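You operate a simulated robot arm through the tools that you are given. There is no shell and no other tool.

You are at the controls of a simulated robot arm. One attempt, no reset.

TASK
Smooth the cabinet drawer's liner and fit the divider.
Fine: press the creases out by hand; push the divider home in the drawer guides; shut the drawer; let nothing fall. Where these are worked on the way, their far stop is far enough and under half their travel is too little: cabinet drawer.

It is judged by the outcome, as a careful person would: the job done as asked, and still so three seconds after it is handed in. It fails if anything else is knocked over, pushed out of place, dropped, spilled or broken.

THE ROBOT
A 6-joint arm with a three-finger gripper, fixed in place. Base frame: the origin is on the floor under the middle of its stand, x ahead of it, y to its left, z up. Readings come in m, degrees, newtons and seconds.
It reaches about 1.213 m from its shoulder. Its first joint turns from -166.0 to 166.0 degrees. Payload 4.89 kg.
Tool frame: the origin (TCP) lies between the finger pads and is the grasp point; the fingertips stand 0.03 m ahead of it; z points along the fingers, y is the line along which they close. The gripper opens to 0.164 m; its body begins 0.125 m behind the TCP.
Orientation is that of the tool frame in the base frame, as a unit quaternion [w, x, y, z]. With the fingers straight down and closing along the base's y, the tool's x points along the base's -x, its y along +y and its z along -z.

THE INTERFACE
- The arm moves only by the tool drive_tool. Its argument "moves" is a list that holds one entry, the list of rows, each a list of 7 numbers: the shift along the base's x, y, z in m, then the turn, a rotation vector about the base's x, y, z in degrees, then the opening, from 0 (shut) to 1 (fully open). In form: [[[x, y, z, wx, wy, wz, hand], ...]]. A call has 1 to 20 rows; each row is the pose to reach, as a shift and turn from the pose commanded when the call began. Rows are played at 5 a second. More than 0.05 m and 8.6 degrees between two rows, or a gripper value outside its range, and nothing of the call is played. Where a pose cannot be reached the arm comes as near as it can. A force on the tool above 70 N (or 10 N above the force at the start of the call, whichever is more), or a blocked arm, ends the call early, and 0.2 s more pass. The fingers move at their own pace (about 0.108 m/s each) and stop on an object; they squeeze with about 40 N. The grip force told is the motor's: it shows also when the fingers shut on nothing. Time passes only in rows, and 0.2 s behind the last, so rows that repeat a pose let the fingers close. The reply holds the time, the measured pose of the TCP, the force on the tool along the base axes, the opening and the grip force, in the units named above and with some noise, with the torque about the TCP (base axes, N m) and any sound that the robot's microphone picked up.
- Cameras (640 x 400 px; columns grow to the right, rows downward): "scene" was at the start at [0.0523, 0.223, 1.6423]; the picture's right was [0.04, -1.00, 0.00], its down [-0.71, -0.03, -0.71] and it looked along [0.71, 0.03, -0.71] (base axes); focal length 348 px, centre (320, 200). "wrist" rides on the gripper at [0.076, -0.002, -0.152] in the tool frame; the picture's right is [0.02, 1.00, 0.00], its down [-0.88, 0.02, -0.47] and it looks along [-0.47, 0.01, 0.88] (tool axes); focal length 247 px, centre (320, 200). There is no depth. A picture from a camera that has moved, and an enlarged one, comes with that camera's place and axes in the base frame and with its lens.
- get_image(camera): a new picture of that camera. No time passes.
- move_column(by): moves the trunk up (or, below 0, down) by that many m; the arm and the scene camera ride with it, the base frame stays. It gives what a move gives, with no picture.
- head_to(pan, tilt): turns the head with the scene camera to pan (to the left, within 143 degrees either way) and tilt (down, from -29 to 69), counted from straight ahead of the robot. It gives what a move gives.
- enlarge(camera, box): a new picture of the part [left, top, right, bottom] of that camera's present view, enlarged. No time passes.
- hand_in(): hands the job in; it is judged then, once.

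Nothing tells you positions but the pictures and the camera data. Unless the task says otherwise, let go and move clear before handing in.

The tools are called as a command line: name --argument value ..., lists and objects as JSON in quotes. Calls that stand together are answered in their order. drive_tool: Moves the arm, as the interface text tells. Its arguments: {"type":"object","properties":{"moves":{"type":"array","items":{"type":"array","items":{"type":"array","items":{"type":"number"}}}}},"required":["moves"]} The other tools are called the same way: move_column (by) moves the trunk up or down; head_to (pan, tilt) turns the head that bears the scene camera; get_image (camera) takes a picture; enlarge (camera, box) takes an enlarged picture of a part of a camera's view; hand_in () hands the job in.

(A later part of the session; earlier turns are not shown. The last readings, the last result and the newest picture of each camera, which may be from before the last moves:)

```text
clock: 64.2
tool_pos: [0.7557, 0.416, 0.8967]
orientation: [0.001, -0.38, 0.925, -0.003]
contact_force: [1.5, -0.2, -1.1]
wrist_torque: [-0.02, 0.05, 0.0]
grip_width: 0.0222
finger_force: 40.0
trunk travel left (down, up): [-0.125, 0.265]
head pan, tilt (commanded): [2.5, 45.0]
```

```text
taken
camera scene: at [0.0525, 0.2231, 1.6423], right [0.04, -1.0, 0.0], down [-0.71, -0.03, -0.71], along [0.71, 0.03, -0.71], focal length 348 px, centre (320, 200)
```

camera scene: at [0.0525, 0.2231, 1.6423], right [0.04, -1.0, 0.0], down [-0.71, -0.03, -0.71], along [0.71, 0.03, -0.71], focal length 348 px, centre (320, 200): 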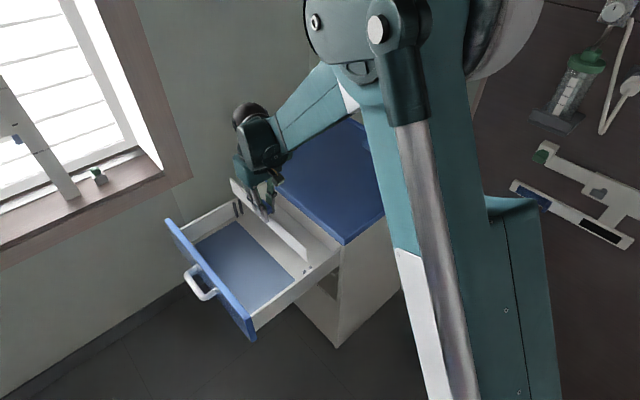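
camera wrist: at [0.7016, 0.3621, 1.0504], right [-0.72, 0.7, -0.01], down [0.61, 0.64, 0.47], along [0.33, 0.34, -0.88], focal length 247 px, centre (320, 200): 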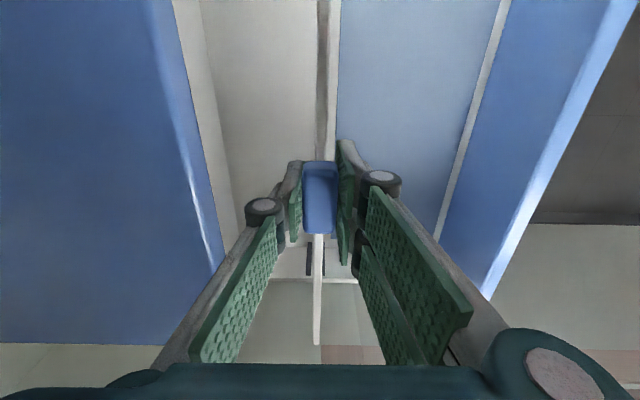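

enlarge --camera "wrist" --box '[270, 220, 370, 360]'

enlarge --camera "scene" --box '[220, 170, 350, 290]'

enlarge --camera "scene" --box '[280, 235, 340, 285]'

enlarge --camera "scene" --box '[215, 170, 275, 220]'

```text
2.86 times, centred on (320, 290) of wrist
camera zoom: at [0.7016, 0.3621, 1.0504], right [-0.72, 0.7, -0.01], down [0.61, 0.64, 0.47], along [0.33, 0.34, -0.88], focal length 706 px, centre (320, -57)
```

zoom: 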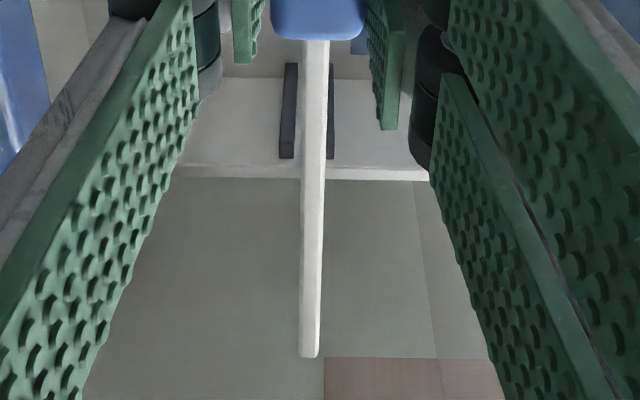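

```text
3.33 times, centred on (285, 230) of scene
camera zoom: at [0.0525, 0.2231, 1.6423], right [0.04, -1.0, 0.0], down [-0.71, -0.03, -0.71], along [0.71, 0.03, -0.71], focal length 1160 px, centre (437, 100)
```

zoom: 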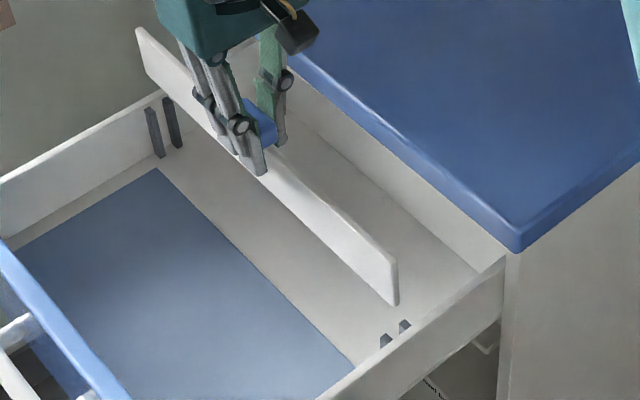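

```text
8.00 times, centred on (310, 260) of scene
camera zoom: at [0.0525, 0.2231, 1.6423], right [0.04, -1.0, 0.0], down [-0.71, -0.03, -0.71], along [0.71, 0.03, -0.71], focal length 2784 px, centre (400, -280)
```

zoom: 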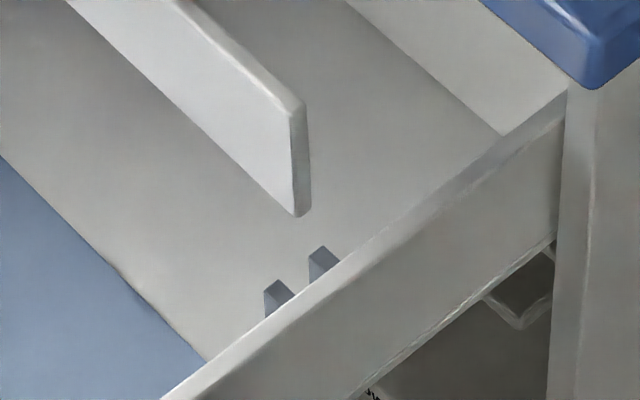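

```text
8.00 times, centred on (245, 195) of scene
camera zoom: at [0.0525, 0.2231, 1.6423], right [0.04, -1.0, 0.0], down [-0.71, -0.03, -0.71], along [0.71, 0.03, -0.71], focal length 2784 px, centre (920, 240)
```

zoom: 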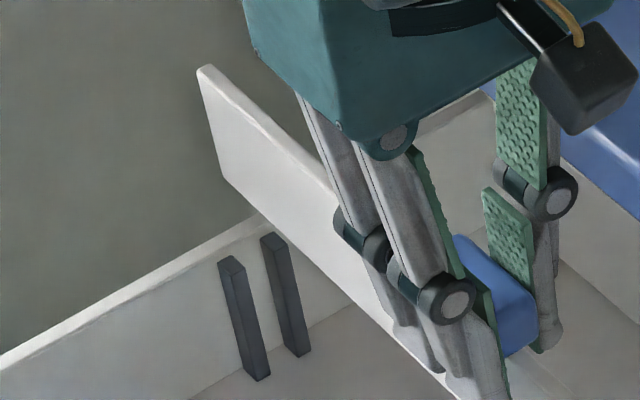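

The board is about 4 cm above the ribs and 2–3 mm off towards the drawer front. I'll correct that, lower to just above the ribs and look again.

drive_tool --moves '[[[0.0007, -0.0021, -0.01, 0, 0, 0, 0], [0.0007, -0.0021, -0.022, 0, 0, 0, 0], [0.0007, -0.0021, -0.032, 0, 0, 0, 0], [0.0007, -0.0021, -0.032, 0, 0, 0, 0]]]'

enlarge --camera "wrist" --box '[270, 220, 370, 360]'

enlarge --camera "scene" --box '[280, 235, 340, 285]'

enlarge --camera "scene" --box '[215, 180, 275, 230]'

enlarge --camera "wrist" --box '[270, 0, 370, 140]'

```text
clock: 65.2
tool_pos: [0.7574, 0.4147, 0.8661]
orientation: [0.001, -0.38, 0.925, -0.003]
contact_force: [0.2, 0.1, -1.4]
wrist_torque: [0.01, 0.02, 0.05]
grip_width: 0.0222
finger_force: 39.9
trunk travel left (down, up): [-0.125, 0.265]
head pan, tilt (commanded): [2.5, 45.0]
```

```text
2.86 times, centred on (320, 290) of wrist
camera zoom: at [0.7027, 0.361, 1.0186], right [-0.72, 0.7, -0.01], down [0.61, 0.64, 0.47], along [0.33, 0.34, -0.88], focal length 706 px, centre (320, -57)
```

zoom: 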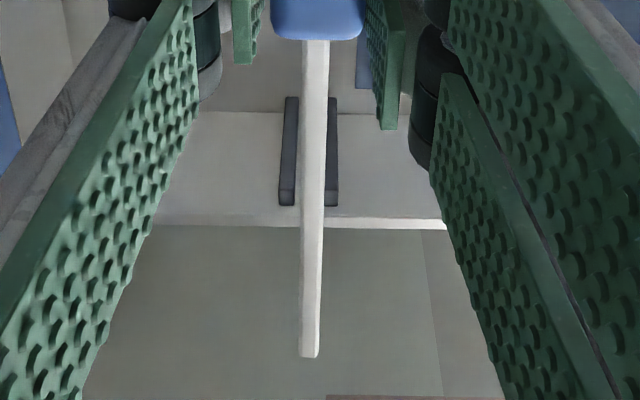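

```text
8.00 times, centred on (310, 260) of scene
camera zoom: at [0.0523, 0.223, 1.6423], right [0.04, -1.0, 0.0], down [-0.71, -0.03, -0.71], along [0.71, 0.03, -0.71], focal length 2784 px, centre (400, -280)
```

zoom: 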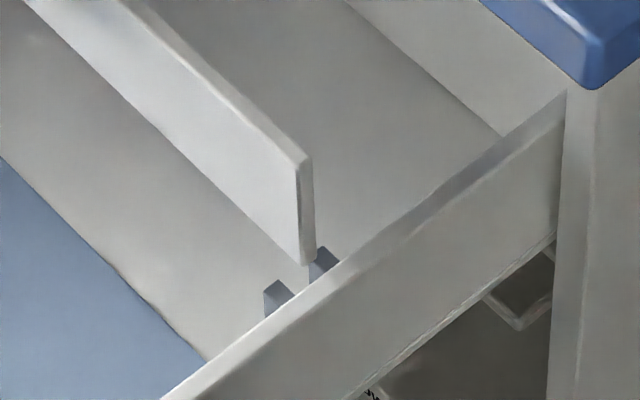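

```text
8.00 times, centred on (245, 205) of scene
camera zoom: at [0.0523, 0.223, 1.6423], right [0.04, -1.0, 0.0], down [-0.71, -0.03, -0.71], along [0.71, 0.03, -0.71], focal length 2784 px, centre (920, 160)
```

zoom: 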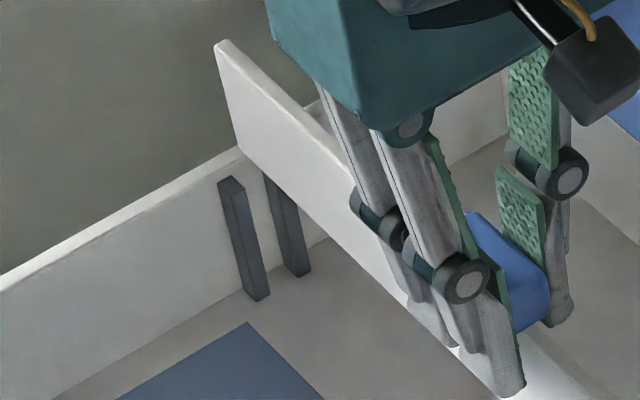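

```text
2.86 times, centred on (320, 70) of wrist
camera zoom: at [0.7027, 0.361, 1.0186], right [-0.72, 0.7, -0.01], down [0.61, 0.64, 0.47], along [0.33, 0.34, -0.88], focal length 706 px, centre (320, 571)
```

zoom: 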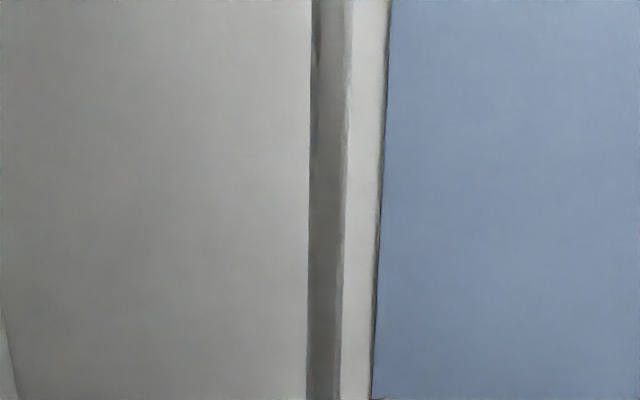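

The estimates agree best with rib tops near z 0.775 and a slot 1.3 mm further back. I'll make that small correction plus 2 mm sideways, lower 6 mm and re-check at near zero parallax.

drive_tool --moves '[[[0.0026, 0.0008, 0, 0, 0, 0, 0], [0.0026, 0.0008, -0.003, 0, 0, 0, 0], [0.0026, 0.0008, -0.006, 0, 0, 0, 0], [0.0026, 0.0008, -0.006, 0, 0, 0, 0]]]'

enlarge --camera "scene" --box '[290, 240, 330, 275]'

enlarge --camera "scene" --box '[230, 185, 270, 220]'

enlarge --camera "wrist" --box '[290, 230, 350, 360]'

```text
clock: 66.2
tool_pos: [0.7607, 0.415, 0.8587]
orientation: [0.001, -0.381, 0.925, -0.003]
contact_force: [0.1, 0.4, -1.9]
wrist_torque: [-0.01, 0.02, -0.02]
grip_width: 0.0224
finger_force: 40.1
trunk travel left (down, up): [-0.125, 0.265]
head pan, tilt (commanded): [2.5, 45.0]
```

```text
11.43 times, centred on (310, 258) of scene
camera zoom: at [0.0523, 0.223, 1.6423], right [0.04, -1.0, 0.0], down [-0.71, -0.03, -0.71], along [0.71, 0.03, -0.71], focal length 3977 px, centre (434, -457)
```

zoom: 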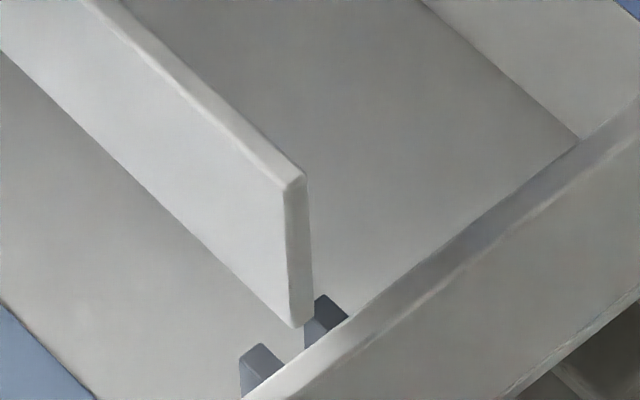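

```text
11.43 times, centred on (250, 202) of scene
camera zoom: at [0.0523, 0.223, 1.6423], right [0.04, -1.0, 0.0], down [-0.71, -0.03, -0.71], along [0.71, 0.03, -0.71], focal length 3977 px, centre (1120, 171)
```

zoom: 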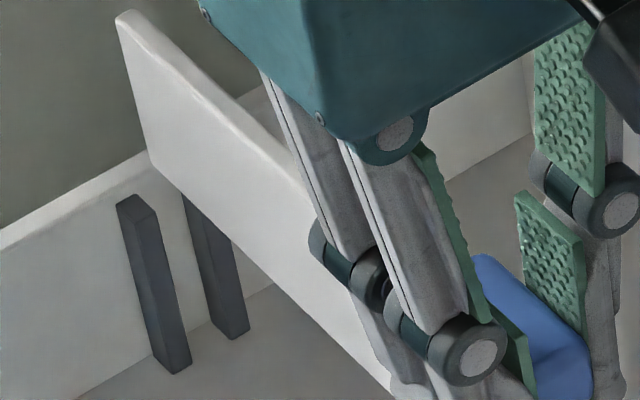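

```text
3.08 times, centred on (320, 295) of wrist
camera zoom: at [0.7059, 0.3616, 1.0119], right [-0.72, 0.7, -0.01], down [0.61, 0.64, 0.47], along [0.33, 0.34, -0.88], focal length 760 px, centre (320, -92)
```

zoom: 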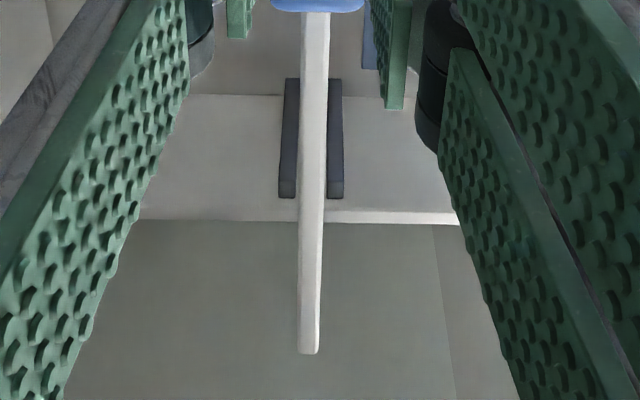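

Both ends now line up with the slots to within a millimetre or so. I'll lower gently into the ribs and check the force.

drive_tool --moves '[[[0, 0, -0.003, 0, 0, 0, 0], [0, 0, -0.006, 0, 0, 0, 0], [0, 0, -0.009, 0, 0, 0, 0], [0, 0, -0.012, 0, 0, 0, 0]]]'

enlarge --camera "scene" --box '[290, 240, 330, 275]'

enlarge --camera "scene" --box '[230, 185, 270, 220]'

enlarge --camera "wrist" --box '[290, 230, 350, 360]'

```text
clock: 67.2
tool_pos: [0.7604, 0.4147, 0.8478]
orientation: [0.002, -0.38, 0.925, -0.003]
contact_force: [2.1, 1.5, 7.0]
wrist_torque: [-0.87, 0.91, 0.07]
grip_width: 0.0226
finger_force: 39.9
trunk travel left (down, up): [-0.125, 0.265]
head pan, tilt (commanded): [2.5, 45.0]
```

```text
11.43 times, centred on (310, 258) of scene
camera zoom: at [0.0522, 0.2229, 1.6425], right [0.04, -1.0, 0.0], down [-0.71, -0.03, -0.71], along [0.71, 0.03, -0.71], focal length 3977 px, centre (434, -457)
```

zoom: 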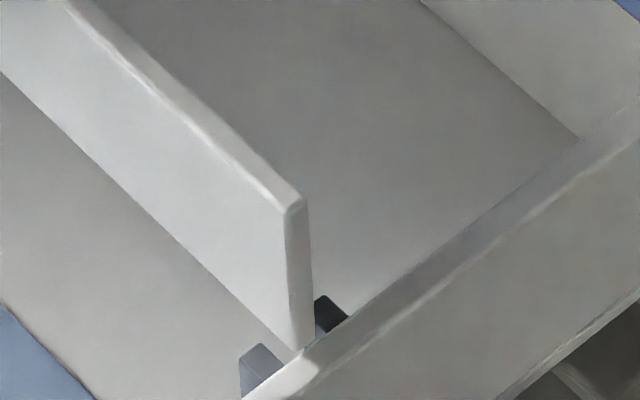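

```text
11.43 times, centred on (250, 202) of scene
camera zoom: at [0.0522, 0.2229, 1.6425], right [0.04, -1.0, 0.0], down [-0.71, -0.03, -0.71], along [0.71, 0.03, -0.71], focal length 3977 px, centre (1120, 171)
```

zoom: 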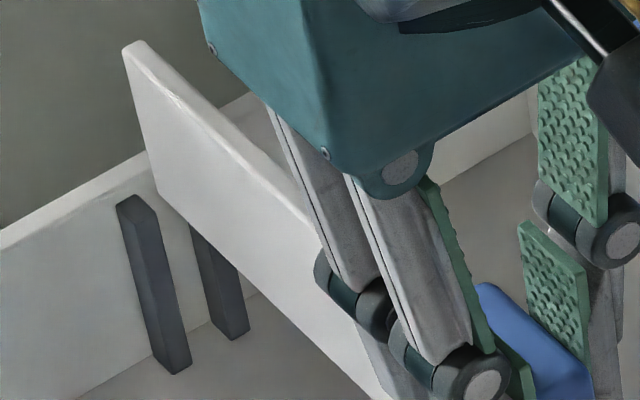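

```text
3.08 times, centred on (320, 295) of wrist
camera zoom: at [0.7061, 0.3619, 1.0005], right [-0.72, 0.7, -0.01], down [0.61, 0.64, 0.47], along [0.33, 0.34, -0.88], focal length 760 px, centre (320, -92)
```

zoom: 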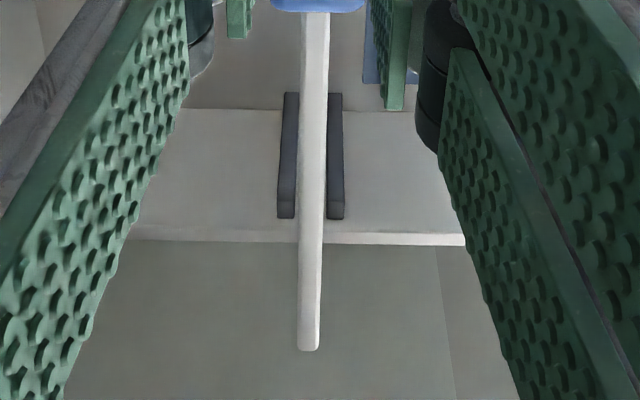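

There is a light touch at the near (right) end only. I'll zoom in there before going further.

enlarge --camera "scene" --box '[302, 256, 324, 274]'

enlarge --camera "scene" --box '[236, 188, 258, 206]'

get_image --camera "wrist"

```text
16.00 times, centred on (313, 265) of scene
camera zoom: at [0.0522, 0.2229, 1.6425], right [0.04, -1.0, 0.0], down [-0.71, -0.03, -0.71], along [0.71, 0.03, -0.71], focal length 5568 px, centre (432, -840)
```

zoom: 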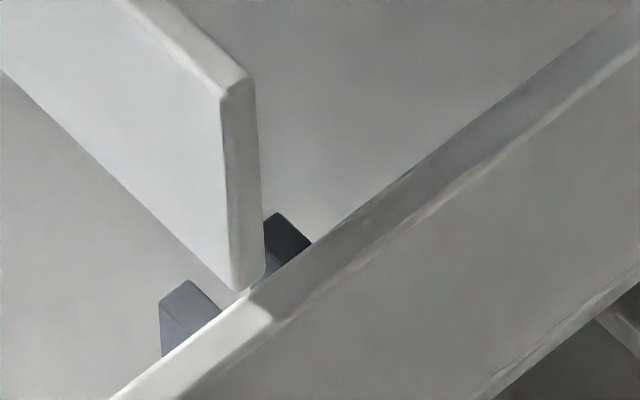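

```text
16.00 times, centred on (247, 197) of scene
camera zoom: at [0.0522, 0.2229, 1.6425], right [0.04, -1.0, 0.0], down [-0.71, -0.03, -0.71], along [0.71, 0.03, -0.71], focal length 5568 px, centre (1488, 248)
```

zoom: 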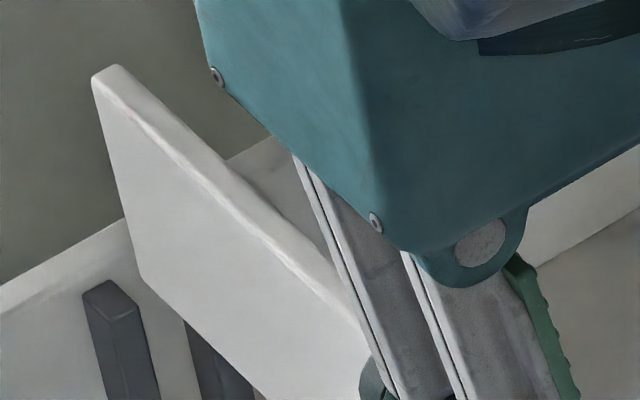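

```text
taken
camera wrist: at [0.7061, 0.3619, 1.0005], right [-0.72, 0.7, -0.01], down [0.61, 0.64, 0.47], along [0.33, 0.34, -0.88], focal length 247 px, centre (320, 200)
```

wrist: 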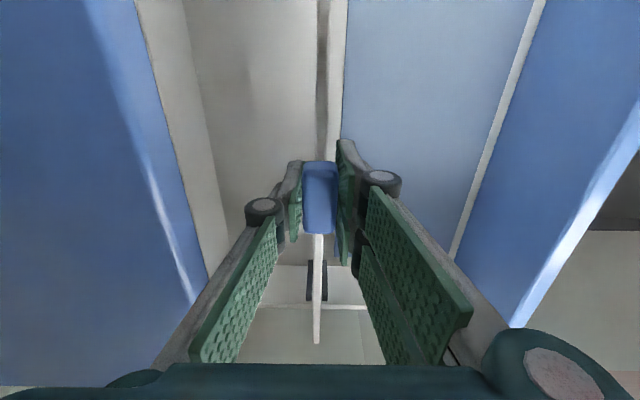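

The near end is just catching the inner edge of the side wall, while the far end shows several millimetres of spare room. I'll raise slightly, shift 4 mm along the board's length and lower again.

drive_tool --moves '[[[0, 0, 0.004, 0, 0, 0, 0], [0.0033, 0.0023, 0.004, 0, 0, 0, 0], [0.0033, 0.0023, 0.001, 0, 0, 0, 0], [0.0033, 0.0023, -0.001, 0, 0, 0, 0]]]'

enlarge --camera "scene" --box '[302, 256, 324, 274]'

enlarge --camera "wrist" --box '[290, 230, 350, 360]'

```text
clock: 68.2
tool_pos: [0.7639, 0.4175, 0.8469]
orientation: [0.002, -0.38, 0.925, -0.004]
contact_force: [0.1, 0.0, -1.0]
wrist_torque: [0.01, -0.03, 0.01]
grip_width: 0.0222
finger_force: 40.0
trunk travel left (down, up): [-0.125, 0.265]
head pan, tilt (commanded): [2.5, 45.0]
```

```text
16.00 times, centred on (313, 265) of scene
camera zoom: at [0.0523, 0.223, 1.6423], right [0.04, -1.0, 0.0], down [-0.71, -0.03, -0.71], along [0.71, 0.03, -0.71], focal length 5568 px, centre (432, -840)
```

zoom: 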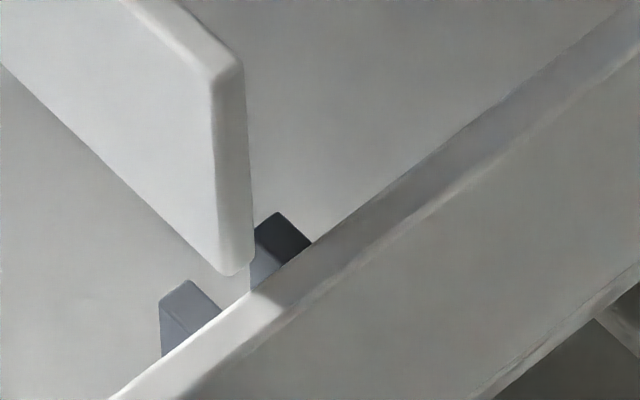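

```text
3.08 times, centred on (320, 295) of wrist
camera zoom: at [0.7097, 0.3641, 0.9999], right [-0.72, 0.7, -0.01], down [0.61, 0.64, 0.47], along [0.33, 0.34, -0.88], focal length 760 px, centre (320, -92)
```

zoom: 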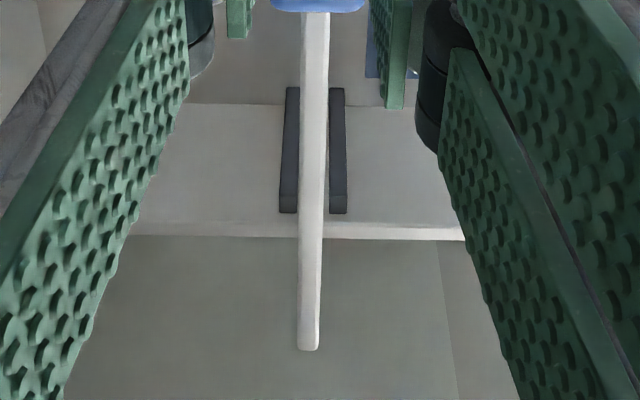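

The touch is gone. I'll continue down in small steps.

drive_tool --moves '[[[0, 0, -0.002, 0, 0, 0, 0], [0, 0, -0.004, 0, 0, 0, 0], [0, 0, -0.006, 0, 0, 0, 0], [0, 0, -0.008, 0, 0, 0, 0]]]'

enlarge --camera "scene" --box '[302, 256, 324, 274]'

enlarge --camera "scene" --box '[230, 185, 270, 220]'

enlarge --camera "wrist" --box '[290, 230, 350, 360]'

```text
clock: 69.2
tool_pos: [0.7648, 0.4185, 0.8379]
orientation: [0.002, -0.381, 0.925, -0.003]
contact_force: [-0.4, -0.1, -0.6]
wrist_torque: [0.0, -0.01, -0.03]
grip_width: 0.0223
finger_force: 39.8
trunk travel left (down, up): [-0.125, 0.265]
head pan, tilt (commanded): [2.5, 45.0]
```

```text
16.00 times, centred on (313, 265) of scene
camera zoom: at [0.0523, 0.223, 1.6423], right [0.04, -1.0, 0.0], down [-0.71, -0.03, -0.71], along [0.71, 0.03, -0.71], focal length 5568 px, centre (432, -840)
```

zoom: 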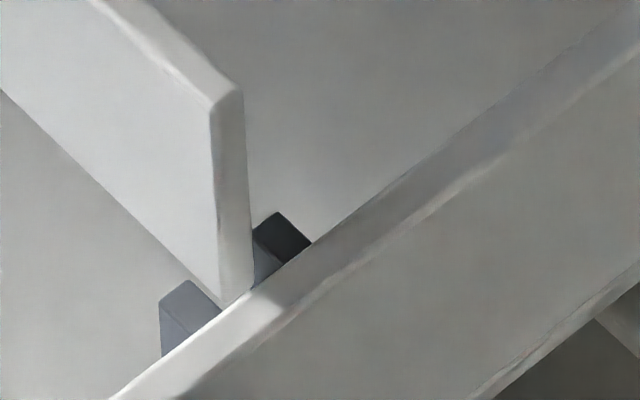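

```text
11.43 times, centred on (250, 202) of scene
camera zoom: at [0.0523, 0.223, 1.6423], right [0.04, -1.0, 0.0], down [-0.71, -0.03, -0.71], along [0.71, 0.03, -0.71], focal length 3977 px, centre (1120, 171)
```

zoom: 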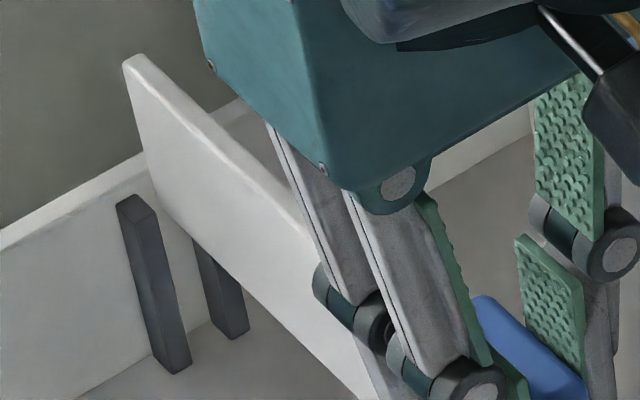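

```text
3.08 times, centred on (320, 295) of wrist
camera zoom: at [0.7097, 0.3643, 0.9913], right [-0.72, 0.7, -0.01], down [0.61, 0.64, 0.47], along [0.33, 0.34, -0.88], focal length 760 px, centre (320, -92)
```

zoom: 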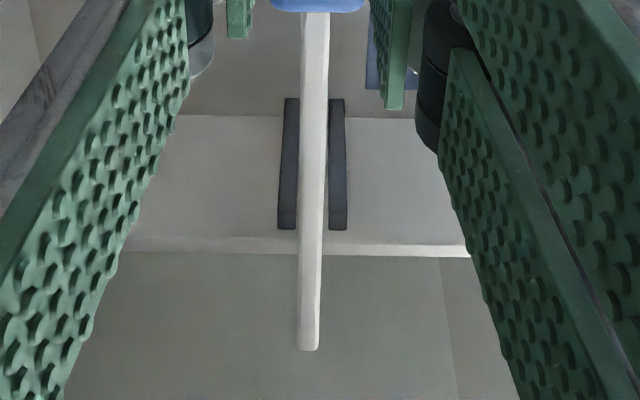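

Now both ends are below the wall tops and between the ribs with no contact. Continuing down.

drive_tool --moves '[[[0, 0, -0.003, 0, 0, 0, 0], [0, 0, -0.006, 0, 0, 0, 0], [0, 0, -0.009, 0, 0, 0, 0], [0, 0, -0.012, 0, 0, 0, 0]]]'

enlarge --camera "scene" --box '[302, 256, 324, 274]'

enlarge --camera "scene" --box '[230, 185, 270, 220]'

enlarge --camera "wrist" --box '[290, 230, 350, 360]'

```text
clock: 70.2
tool_pos: [0.7638, 0.4185, 0.8276]
orientation: [0.001, -0.38, 0.925, -0.003]
contact_force: [-16.2, -13.3, -2.0]
wrist_torque: [-0.36, 0.52, 0.48]
grip_width: 0.0227
finger_force: 39.5
trunk travel left (down, up): [-0.125, 0.265]
head pan, tilt (commanded): [2.5, 45.0]
```

```text
16.00 times, centred on (313, 265) of scene
camera zoom: at [0.0519, 0.2225, 1.6424], right [0.04, -1.0, 0.0], down [-0.71, -0.03, -0.71], along [0.71, 0.03, -0.71], focal length 5568 px, centre (432, -840)
```

zoom: 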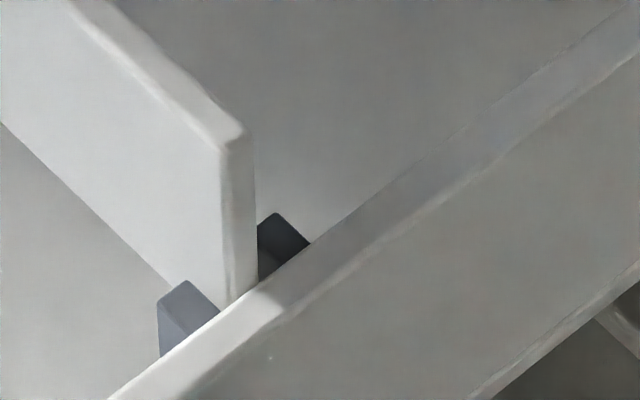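

```text
11.43 times, centred on (250, 202) of scene
camera zoom: at [0.0519, 0.2225, 1.6424], right [0.04, -1.0, 0.0], down [-0.71, -0.03, -0.71], along [0.71, 0.03, -0.71], focal length 3977 px, centre (1120, 171)
```

zoom: 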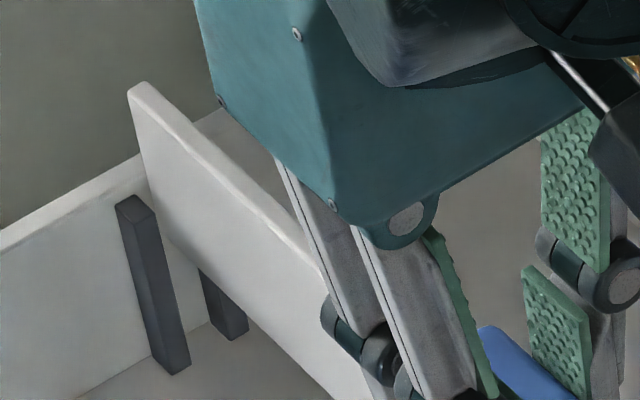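

```text
3.08 times, centred on (320, 295) of wrist
camera zoom: at [0.7094, 0.3637, 0.9796], right [-0.72, 0.7, -0.01], down [0.61, 0.64, 0.47], along [0.33, 0.34, -0.88], focal length 760 px, centre (320, -92)
```

zoom: 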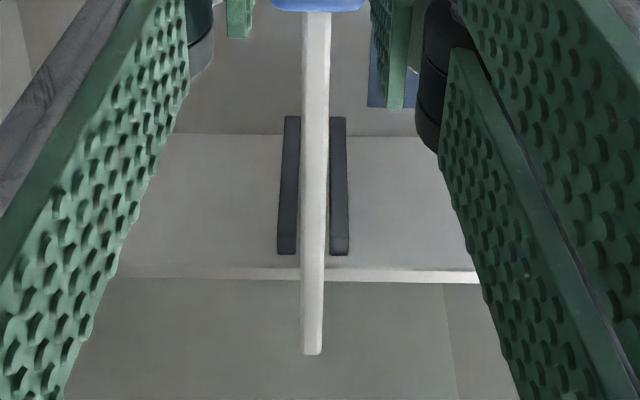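

The far end is now pressing lightly on its wall (about 20 N along the board). I'll back off 1.5 mm towards the near side and check.

drive_tool --moves '[[[-0.0006, -0.0006, 0, 0, 0, 0, 0], [-0.0011, -0.0011, 0, 0, 0, 0, 0], [-0.0011, -0.0011, 0, 0, 0, 0, 0]]]'

```text
clock: 71.0
tool_pos: [0.7639, 0.4172, 0.827]
orientation: [0.002, -0.38, 0.925, -0.003]
contact_force: [1.4, 0.0, -1.3]
wrist_torque: [0.25, -0.16, 0.45]
grip_width: 0.0227
finger_force: 40.0
trunk travel left (down, up): [-0.125, 0.265]
head pan, tilt (commanded): [2.5, 45.0]
```

drive_tool --moves '[[[0, 0, -0.003, 0, 0, 0, 0], [0, 0, -0.006, 0, 0, 0, 0], [0, 0, -0.009, 0, 0, 0, 0], [0, 0, -0.012, 0, 0, 0, 0]]]'

enlarge --camera "wrist" --box '[290, 230, 350, 360]'

enlarge --camera "scene" --box '[230, 185, 330, 275]'

```text
clock: 72.0
tool_pos: [0.7636, 0.4173, 0.8139]
orientation: [0.001, -0.38, 0.925, -0.004]
contact_force: [11.6, 5.4, 2.0]
wrist_torque: [0.6, -0.46, 0.46]
grip_width: 0.0227
finger_force: 40.2
trunk travel left (down, up): [-0.125, 0.265]
head pan, tilt (commanded): [2.5, 45.0]
```

```text
3.08 times, centred on (320, 295) of wrist
camera zoom: at [0.709, 0.3637, 0.9668], right [-0.72, 0.7, -0.01], down [0.61, 0.64, 0.47], along [0.33, 0.34, -0.88], focal length 760 px, centre (320, -92)
```

zoom: 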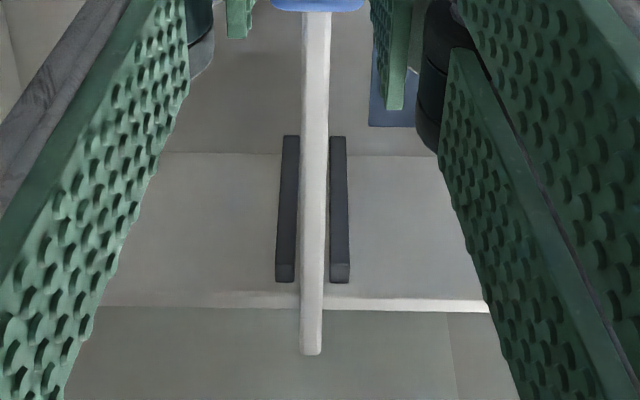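

```text
4.44 times, centred on (280, 230) of scene
camera zoom: at [0.0528, 0.2232, 1.6422], right [0.04, -1.0, 0.0], down [-0.71, -0.03, -0.71], along [0.71, 0.03, -0.71], focal length 1547 px, centre (498, 67)
```

zoom: 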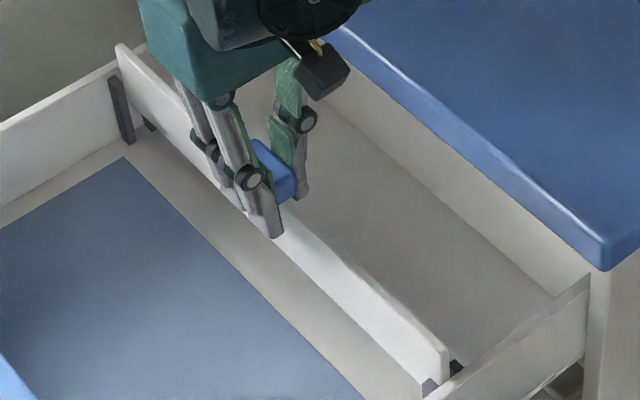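

drive_tool --moves '[[[0.0004, 0.0002, -0.003, 0, 0, 0, 0], [0.0004, 0.0002, -0.006, 0, 0, 0, 0], [0.0004, 0.0002, -0.009, 0, 0, 0, 0], [0.0004, 0.0002, -0.012, 0, 0, 0, 0], [0.0004, 0.0002, -0.015, 0, 0, 0, 0]]]'

```text
clock: 73.2
tool_pos: [0.7628, 0.4186, 0.799]
orientation: [0.001, -0.381, 0.925, -0.003]
contact_force: [0.7, 1.4, -1.3]
wrist_torque: [0.07, 0.0, 0.47]
grip_width: 0.0224
finger_force: 39.9
trunk travel left (down, up): [-0.125, 0.265]
head pan, tilt (commanded): [2.5, 45.0]
```

drive_tool --moves '[[[0, 0, -0.003, 0, 0, 0, 0], [0, 0, -0.006, 0, 0, 0, 0], [0, 0, -0.009, 0, 0, 0, 0], [0, 0, -0.012, 0, 0, 0, 0], [0, 0, -0.015, 0, 0, 0, 0]]]'

enlarge --camera "wrist" --box '[290, 230, 350, 360]'

enlarge --camera "scene" --box '[230, 185, 330, 275]'

```text
clock: 74.4
tool_pos: [0.7636, 0.4175, 0.7836]
orientation: [0.001, -0.379, 0.925, -0.002]
contact_force: [8.9, 8.0, 0.8]
wrist_torque: [0.53, -0.5, 0.36]
grip_width: 0.0225
finger_force: 39.9
trunk travel left (down, up): [-0.125, 0.265]
head pan, tilt (commanded): [2.5, 45.0]
```

```text
3.08 times, centred on (320, 295) of wrist
camera zoom: at [0.7091, 0.3636, 0.9359], right [-0.72, 0.7, -0.01], down [0.61, 0.64, 0.47], along [0.33, 0.34, -0.88], focal length 760 px, centre (320, -92)
```

zoom: 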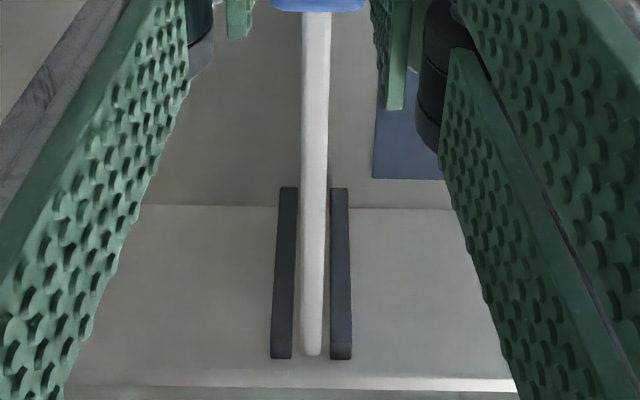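

```text
4.44 times, centred on (280, 230) of scene
camera zoom: at [0.0533, 0.2236, 1.6421], right [0.04, -1.0, 0.0], down [-0.71, -0.03, -0.71], along [0.71, 0.03, -0.71], focal length 1547 px, centre (498, 67)
```

zoom: 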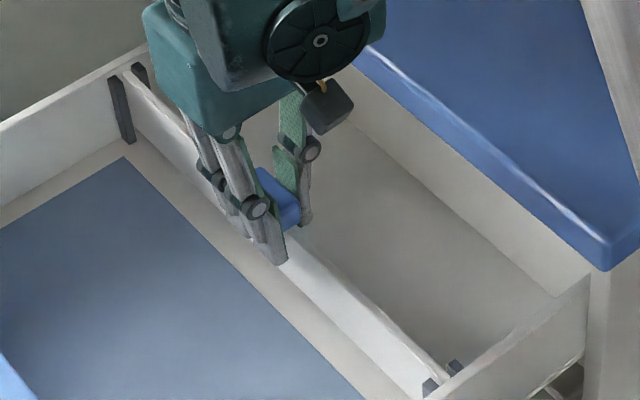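

The divider is nicely between the ribs at both ends. I'll continue to the floor with finer steps.

drive_tool --moves '[[[0.0003, 0.0003, -0.003, 0, 0, 0, 0], [0.0003, 0.0003, -0.006, 0, 0, 0, 0], [0.0003, 0.0003, -0.009, 0, 0, 0, 0], [0.0003, 0.0003, -0.011, 0, 0, 0, 0], [0.0003, 0.0003, -0.012, 0, 0, 0, 0]]]'

```text
clock: 75.6
tool_pos: [0.763, 0.4167, 0.7742]
orientation: [0.003, -0.381, 0.925, -0.003]
contact_force: [12.2, 9.1, 38.5]
wrist_torque: [0.26, -0.03, 0.44]
grip_width: 0.0226
finger_force: 39.3
trunk travel left (down, up): [-0.125, 0.265]
head pan, tilt (commanded): [2.5, 45.0]
```

There's firm resistance now (38 N upward). I'll check whether the board really sits on the drawer floor.

enlarge --camera "scene" --box '[285, 235, 335, 280]'

enlarge --camera "scene" --box '[245, 190, 305, 245]'

get_image --camera "wrist"

enlarge --camera "wrist" --box '[290, 230, 350, 360]'

```text
8.89 times, centred on (310, 258) of scene
camera zoom: at [0.051, 0.2224, 1.6428], right [0.04, -1.0, 0.0], down [-0.71, -0.03, -0.71], along [0.71, 0.03, -0.71], focal length 3093 px, centre (409, -311)
```

zoom: 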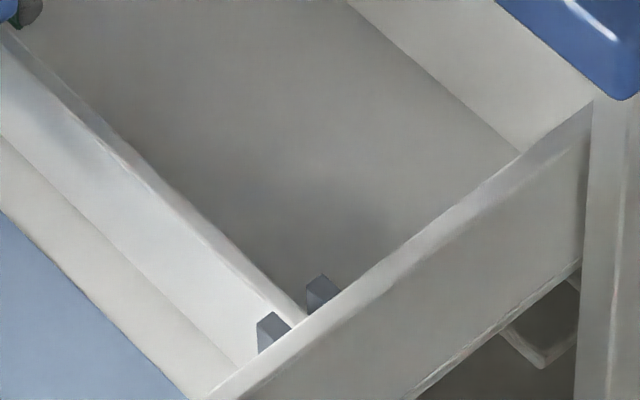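

```text
7.27 times, centred on (275, 218) of scene
camera zoom: at [0.051, 0.2224, 1.6428], right [0.04, -1.0, 0.0], down [-0.71, -0.03, -0.71], along [0.71, 0.03, -0.71], focal length 2531 px, centre (647, 73)
```

zoom: 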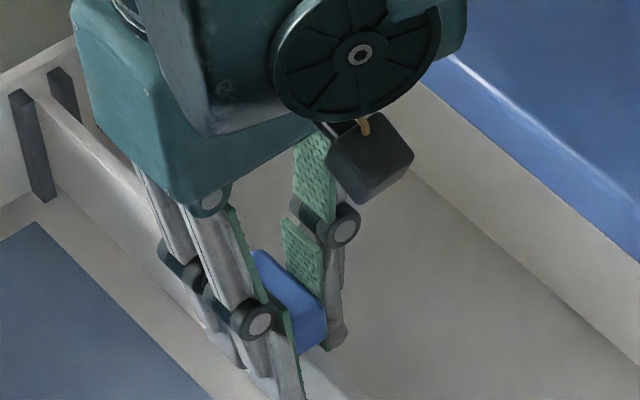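

```text
taken
camera wrist: at [0.7084, 0.3628, 0.9265], right [-0.72, 0.7, -0.01], down [0.61, 0.64, 0.47], along [0.34, 0.34, -0.88], focal length 247 px, centre (320, 200)
```

wrist: 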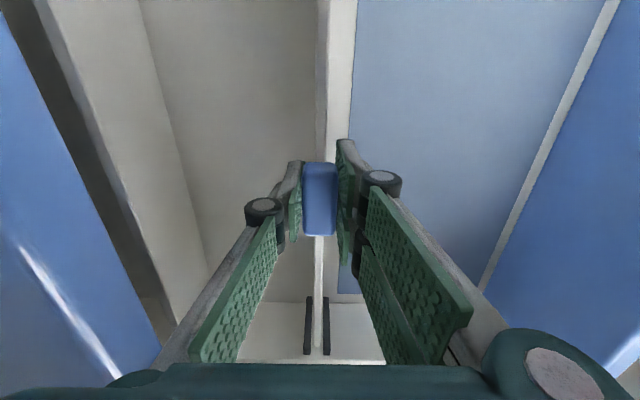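

```text
3.08 times, centred on (320, 295) of wrist
camera zoom: at [0.7084, 0.3628, 0.9265], right [-0.72, 0.7, -0.01], down [0.61, 0.64, 0.47], along [0.34, 0.34, -0.88], focal length 760 px, centre (320, -92)
```

zoom: 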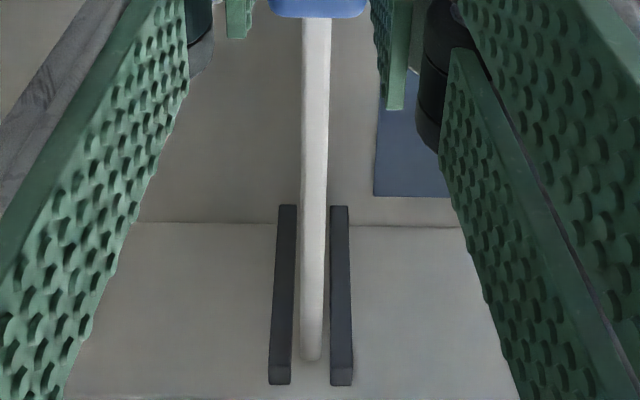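

Geometry agrees with the board resting on the drawer floor. I'll give one slightly firmer push to be sure it's home, then relax the load.

drive_tool --moves '[[[0, 0, -0.0004, 0, 0, 0, 0], [0, 0, -0.0008, 0, 0, 0, 0], [0, 0, -0.0008, 0, 0, 0, 0]]]'

```text
clock: 76.4
tool_pos: [0.7632, 0.4163, 0.7723]
orientation: [0.002, -0.381, 0.925, -0.004]
contact_force: [6.7, 0.8, 40.7]
wrist_torque: [0.06, 0.0, 0.5]
grip_width: 0.0225
finger_force: 40.2
trunk travel left (down, up): [-0.125, 0.265]
head pan, tilt (commanded): [2.5, 45.0]
```

drive_tool --moves '[[[0, 0, 0.001, 0, 0, 0, 0], [0, 0, 0.0015, 0, 0, 0, 0.15], [0, 0, 0.0015, 0, 0, 0, 0.25], [0, 0, 0.0015, 0, 0, 0, 0.3], [0, 0, 0.0015, 0, 0, 0, 0.3], [0, 0, 0.02, 0, 0, 0, 0.3], [0, 0, 0.05, 0, 0, 0, 0.3], [0, 0, 0.09, 0, 0, 0, 0.3], [0, 0, 0.13, 0, 0, 0, 0.3]]]'

get_image --camera "wrist"

enlarge --camera "scene" --box '[220, 175, 340, 280]'

```text
clock: 78.4
tool_pos: [0.7643, 0.4176, 0.9024]
orientation: [0.002, -0.38, 0.925, -0.004]
contact_force: [1.5, 0.1, -0.4]
wrist_torque: [-0.12, 0.18, 0.01]
grip_width: 0.0493
finger_force: 0.0
trunk travel left (down, up): [-0.125, 0.265]
head pan, tilt (commanded): [2.5, 45.0]
```

```text
taken
camera wrist: at [0.7099, 0.3633, 1.0549], right [-0.72, 0.7, -0.01], down [0.61, 0.64, 0.47], along [0.33, 0.34, -0.88], focal length 247 px, centre (320, 200)
```

wrist: 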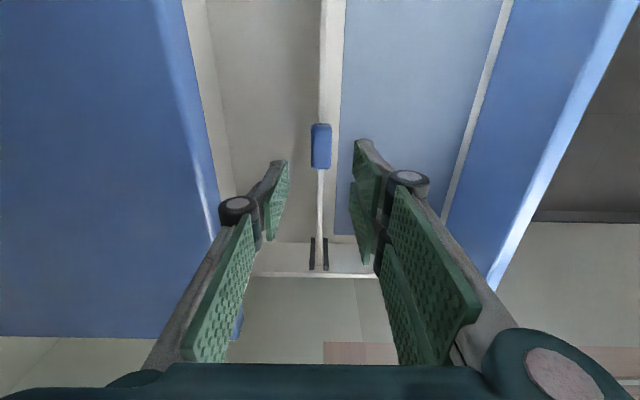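

```text
3.81 times, centred on (280, 228) of scene
camera zoom: at [0.0531, 0.2234, 1.6423], right [0.04, -1.0, 0.0], down [-0.71, -0.03, -0.71], along [0.71, 0.03, -0.71], focal length 1326 px, centre (472, 95)
```

zoom: 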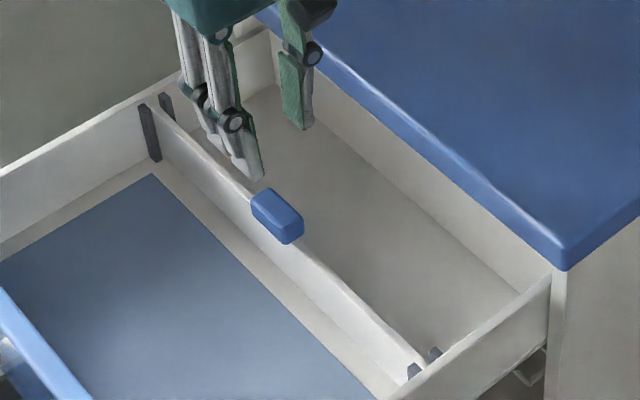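

The divider is standing in the guides, square and level. To be sure it's fully home, I'll close the fingers and press straight down on the cap.

drive_tool --moves '[[[0, 0, 0, 0, 0, 0, 0.1], [0, 0, 0, 0, 0, 0, 0], [0, 0, -0.02, 0, 0, 0, 0], [0, 0, -0.045, 0, 0, 0, 0], [0, 0, -0.065, 0, 0, 0, 0], [0, 0, -0.078, 0, 0, 0, 0], [0, 0, -0.082, 0, 0, 0, 0], [0, 0, -0.082, 0, 0, 0, 0]]]'

enlarge --camera "scene" --box '[240, 185, 320, 260]'

```text
clock: 80.2
tool_pos: [0.7651, 0.418, 0.8197]
orientation: [0.001, -0.38, 0.925, -0.004]
contact_force: [0.4, -0.1, 0.5]
wrist_torque: [-0.01, 0.01, 0.03]
grip_width: 0.0
finger_force: 40.1
trunk travel left (down, up): [-0.125, 0.265]
head pan, tilt (commanded): [2.5, 45.0]
```

```text
5.33 times, centred on (280, 222) of scene
camera zoom: at [0.0523, 0.223, 1.6423], right [0.04, -1.0, 0.0], down [-0.71, -0.03, -0.71], along [0.71, 0.03, -0.71], focal length 1856 px, centre (533, 80)
```

zoom: 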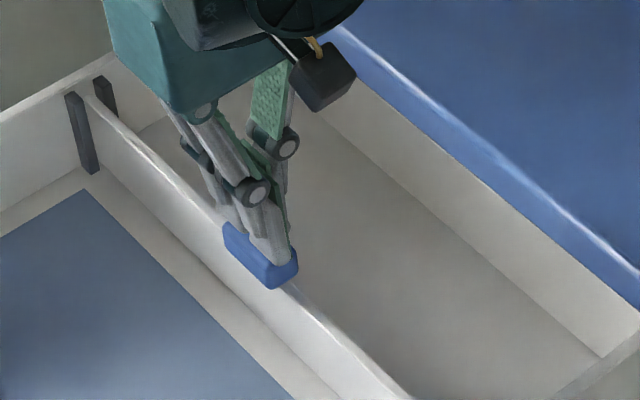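

drive_tool --moves '[[[0, 0, -0.0015, 0, 0, 0, 0], [0, 0, -0.003, 0, 0, 0, 0], [0, 0, -0.0045, 0, 0, 0, 0], [0, 0, -0.006, 0, 0, 0, 0]]]'

```text
clock: 81.2
tool_pos: [0.7637, 0.417, 0.8118]
orientation: [0.001, -0.38, 0.925, -0.003]
contact_force: [-0.3, 0.4, 0.0]
wrist_torque: [-0.01, -0.03, 0.01]
grip_width: 0.0
finger_force: 40.3
trunk travel left (down, up): [-0.125, 0.265]
head pan, tilt (commanded): [2.5, 45.0]
```

drive_tool --moves '[[[0, 0, -0.001, 0, 0, 0, 0], [0, 0, -0.002, 0, 0, 0, 0], [0, 0, -0.003, 0, 0, 0, 0], [0, 0, -0.004, 0, 0, 0, 0]]]'

```text
clock: 82.2
tool_pos: [0.7623, 0.4168, 0.8109]
orientation: [0.003, -0.38, 0.925, -0.004]
contact_force: [3.4, -0.6, 28.2]
wrist_torque: [0.03, -0.12, 0.0]
grip_width: 0.0058
finger_force: 40.0
trunk travel left (down, up): [-0.125, 0.265]
head pan, tilt (commanded): [2.5, 45.0]
```

drive_tool --moves '[[[0, 0, -0.0004, 0, 0, 0, 0], [0, 0, -0.0008, 0, 0, 0, 0], [0, 0, -0.0008, 0, 0, 0, 0]]]'

```text
clock: 83.0
tool_pos: [0.7629, 0.4175, 0.8118]
orientation: [0.004, -0.381, 0.925, -0.005]
contact_force: [22.3, 6.5, 63.2]
wrist_torque: [0.28, -0.54, -0.02]
grip_width: 0.0059
finger_force: 39.6
trunk travel left (down, up): [-0.125, 0.265]
head pan, tilt (commanded): [2.5, 45.0]
```

The force rises stiffly with no travel, so the divider is hard home. I'll lift off and inspect it.

drive_tool --moves '[[[0, 0, 0.002, 0, 0, 0, 0], [0, 0, 0.02, 0, 0, 0, 0], [0, 0, 0.06, 0, 0, 0, 0], [0, 0, 0.1, 0, 0, 0, 0], [0, 0, 0.14, 0, 0, 0, 0], [0, 0, 0.18, 0, 0, 0, 0], [0, 0, 0.22, 0, 0, 0, 0.1], [-0.03, -0.02, 0.25, 0, 0, 0, 0.2], [-0.06, -0.04, 0.27, 0, 0, 0, 0.25], [-0.09, -0.06, 0.28, 0, 0, 0, 0.25], [-0.09, -0.06, 0.28, 0, 0, 0, 0.25]]]'

get_image --camera "wrist"

enlarge --camera "scene" --box '[155, 165, 355, 345]'

enlarge --camera "scene" --box '[285, 235, 335, 280]'

enlarge --camera "scene" --box '[230, 185, 280, 230]'

```text
clock: 85.4
tool_pos: [0.6715, 0.3572, 1.0872]
orientation: [0.003, -0.38, 0.925, -0.002]
contact_force: [-1.4, 0.1, 0.1]
wrist_torque: [0.05, -0.09, 0.02]
grip_width: 0.0412
finger_force: 0.0
trunk travel left (down, up): [-0.125, 0.265]
head pan, tilt (commanded): [2.5, 45.0]
```

```text
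taken
camera wrist: at [0.6169, 0.3026, 1.2396], right [-0.72, 0.7, -0.01], down [0.61, 0.64, 0.47], along [0.33, 0.34, -0.88], focal length 247 px, centre (320, 200)
```

wrist: 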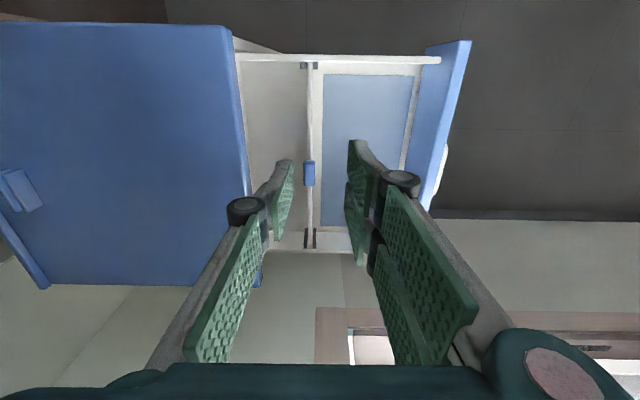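

```text
2.22 times, centred on (255, 255) of scene
camera zoom: at [0.0518, 0.2227, 1.6424], right [0.04, -1.0, 0.0], down [-0.71, -0.03, -0.71], along [0.71, 0.03, -0.71], focal length 773 px, centre (464, 78)
```

zoom: 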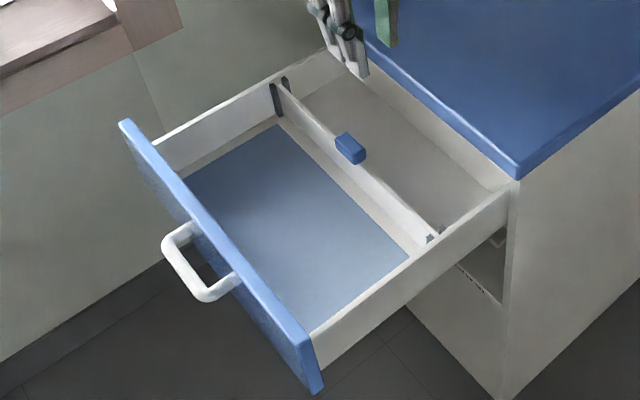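

```text
8.89 times, centred on (310, 258) of scene
camera zoom: at [0.0518, 0.2227, 1.6424], right [0.04, -1.0, 0.0], down [-0.71, -0.03, -0.71], along [0.71, 0.03, -0.71], focal length 3093 px, centre (409, -311)
```

zoom: 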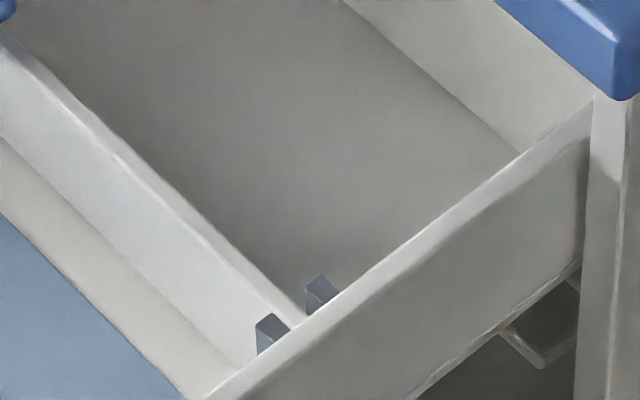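

```text
8.89 times, centred on (255, 208) of scene
camera zoom: at [0.0518, 0.2227, 1.6424], right [0.04, -1.0, 0.0], down [-0.71, -0.03, -0.71], along [0.71, 0.03, -0.71], focal length 3093 px, centre (898, 133)
```

zoom: 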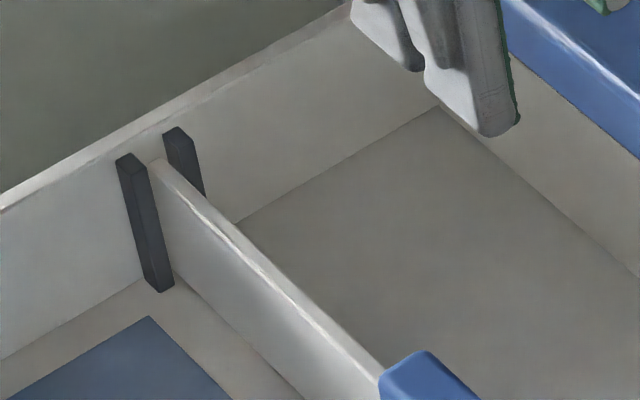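

The liner is smooth and the divider sits fully down in both guides. Next I'll shut the drawer by going back to the handle along the reverse of my earlier path and pushing it in.

drive_tool --moves '[[[-0.02, 0.038, 0.005, 0, 0, 0, 0.25], [-0.04, 0.078, 0.01, 0, 0, 0, 0.25], [-0.06, 0.118, 0.015, 0, 0, 0, 0.25], [-0.08, 0.158, 0.02, 0, 0, 0, 0.25], [-0.1, 0.198, 0.025, 0, 0, 0, 0.25], [-0.12, 0.238, 0.026, 0, 0, 0, 0.25], [-0.14, 0.275, 0.02, 0, 0, 0, 0.25], [-0.155, 0.305, 0.0, -4, -4, 0, 0.25], [-0.17, 0.325, -0.035, -8, -8, 0, 0.25], [-0.175, 0.325, -0.075, -12, -12, 0, 0.25], [-0.175, 0.325, -0.115, -16, -16, 0, 0.25], [-0.175, 0.325, -0.155, -20, -20, 0, 0.25], [-0.175, 0.325, -0.19, -24, -24, 0, 0.25], [-0.175, 0.325, -0.22, -28, -28, 0, 0.25], [-0.175, 0.325, -0.244, -31.8, -31.8, 0, 0.25], [-0.175, 0.325, -0.244, -31.8, -31.8, 0, 0.25]]]'

get_image --camera "wrist"

```text
clock: 88.8
tool_pos: [0.4973, 0.6833, 0.8454]
orientation: [0.149, -0.351, 0.853, -0.357]
contact_force: [-0.3, -1.3, -0.1]
wrist_torque: [0.03, 0.03, -0.02]
grip_width: 0.041
finger_force: 0.0
trunk travel left (down, up): [-0.125, 0.265]
head pan, tilt (commanded): [2.5, 45.0]
```

```text
taken
camera wrist: at [0.3666, 0.705, 0.9536], right [-0.51, 0.48, -0.71], down [0.38, 0.87, 0.32], along [0.77, -0.1, -0.62], focal length 247 px, centre (320, 200)
```

wrist: 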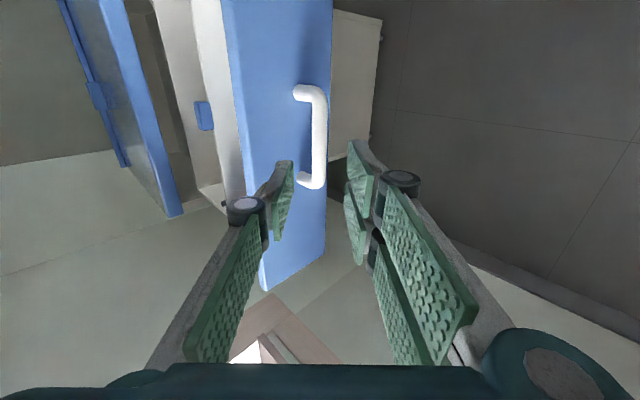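

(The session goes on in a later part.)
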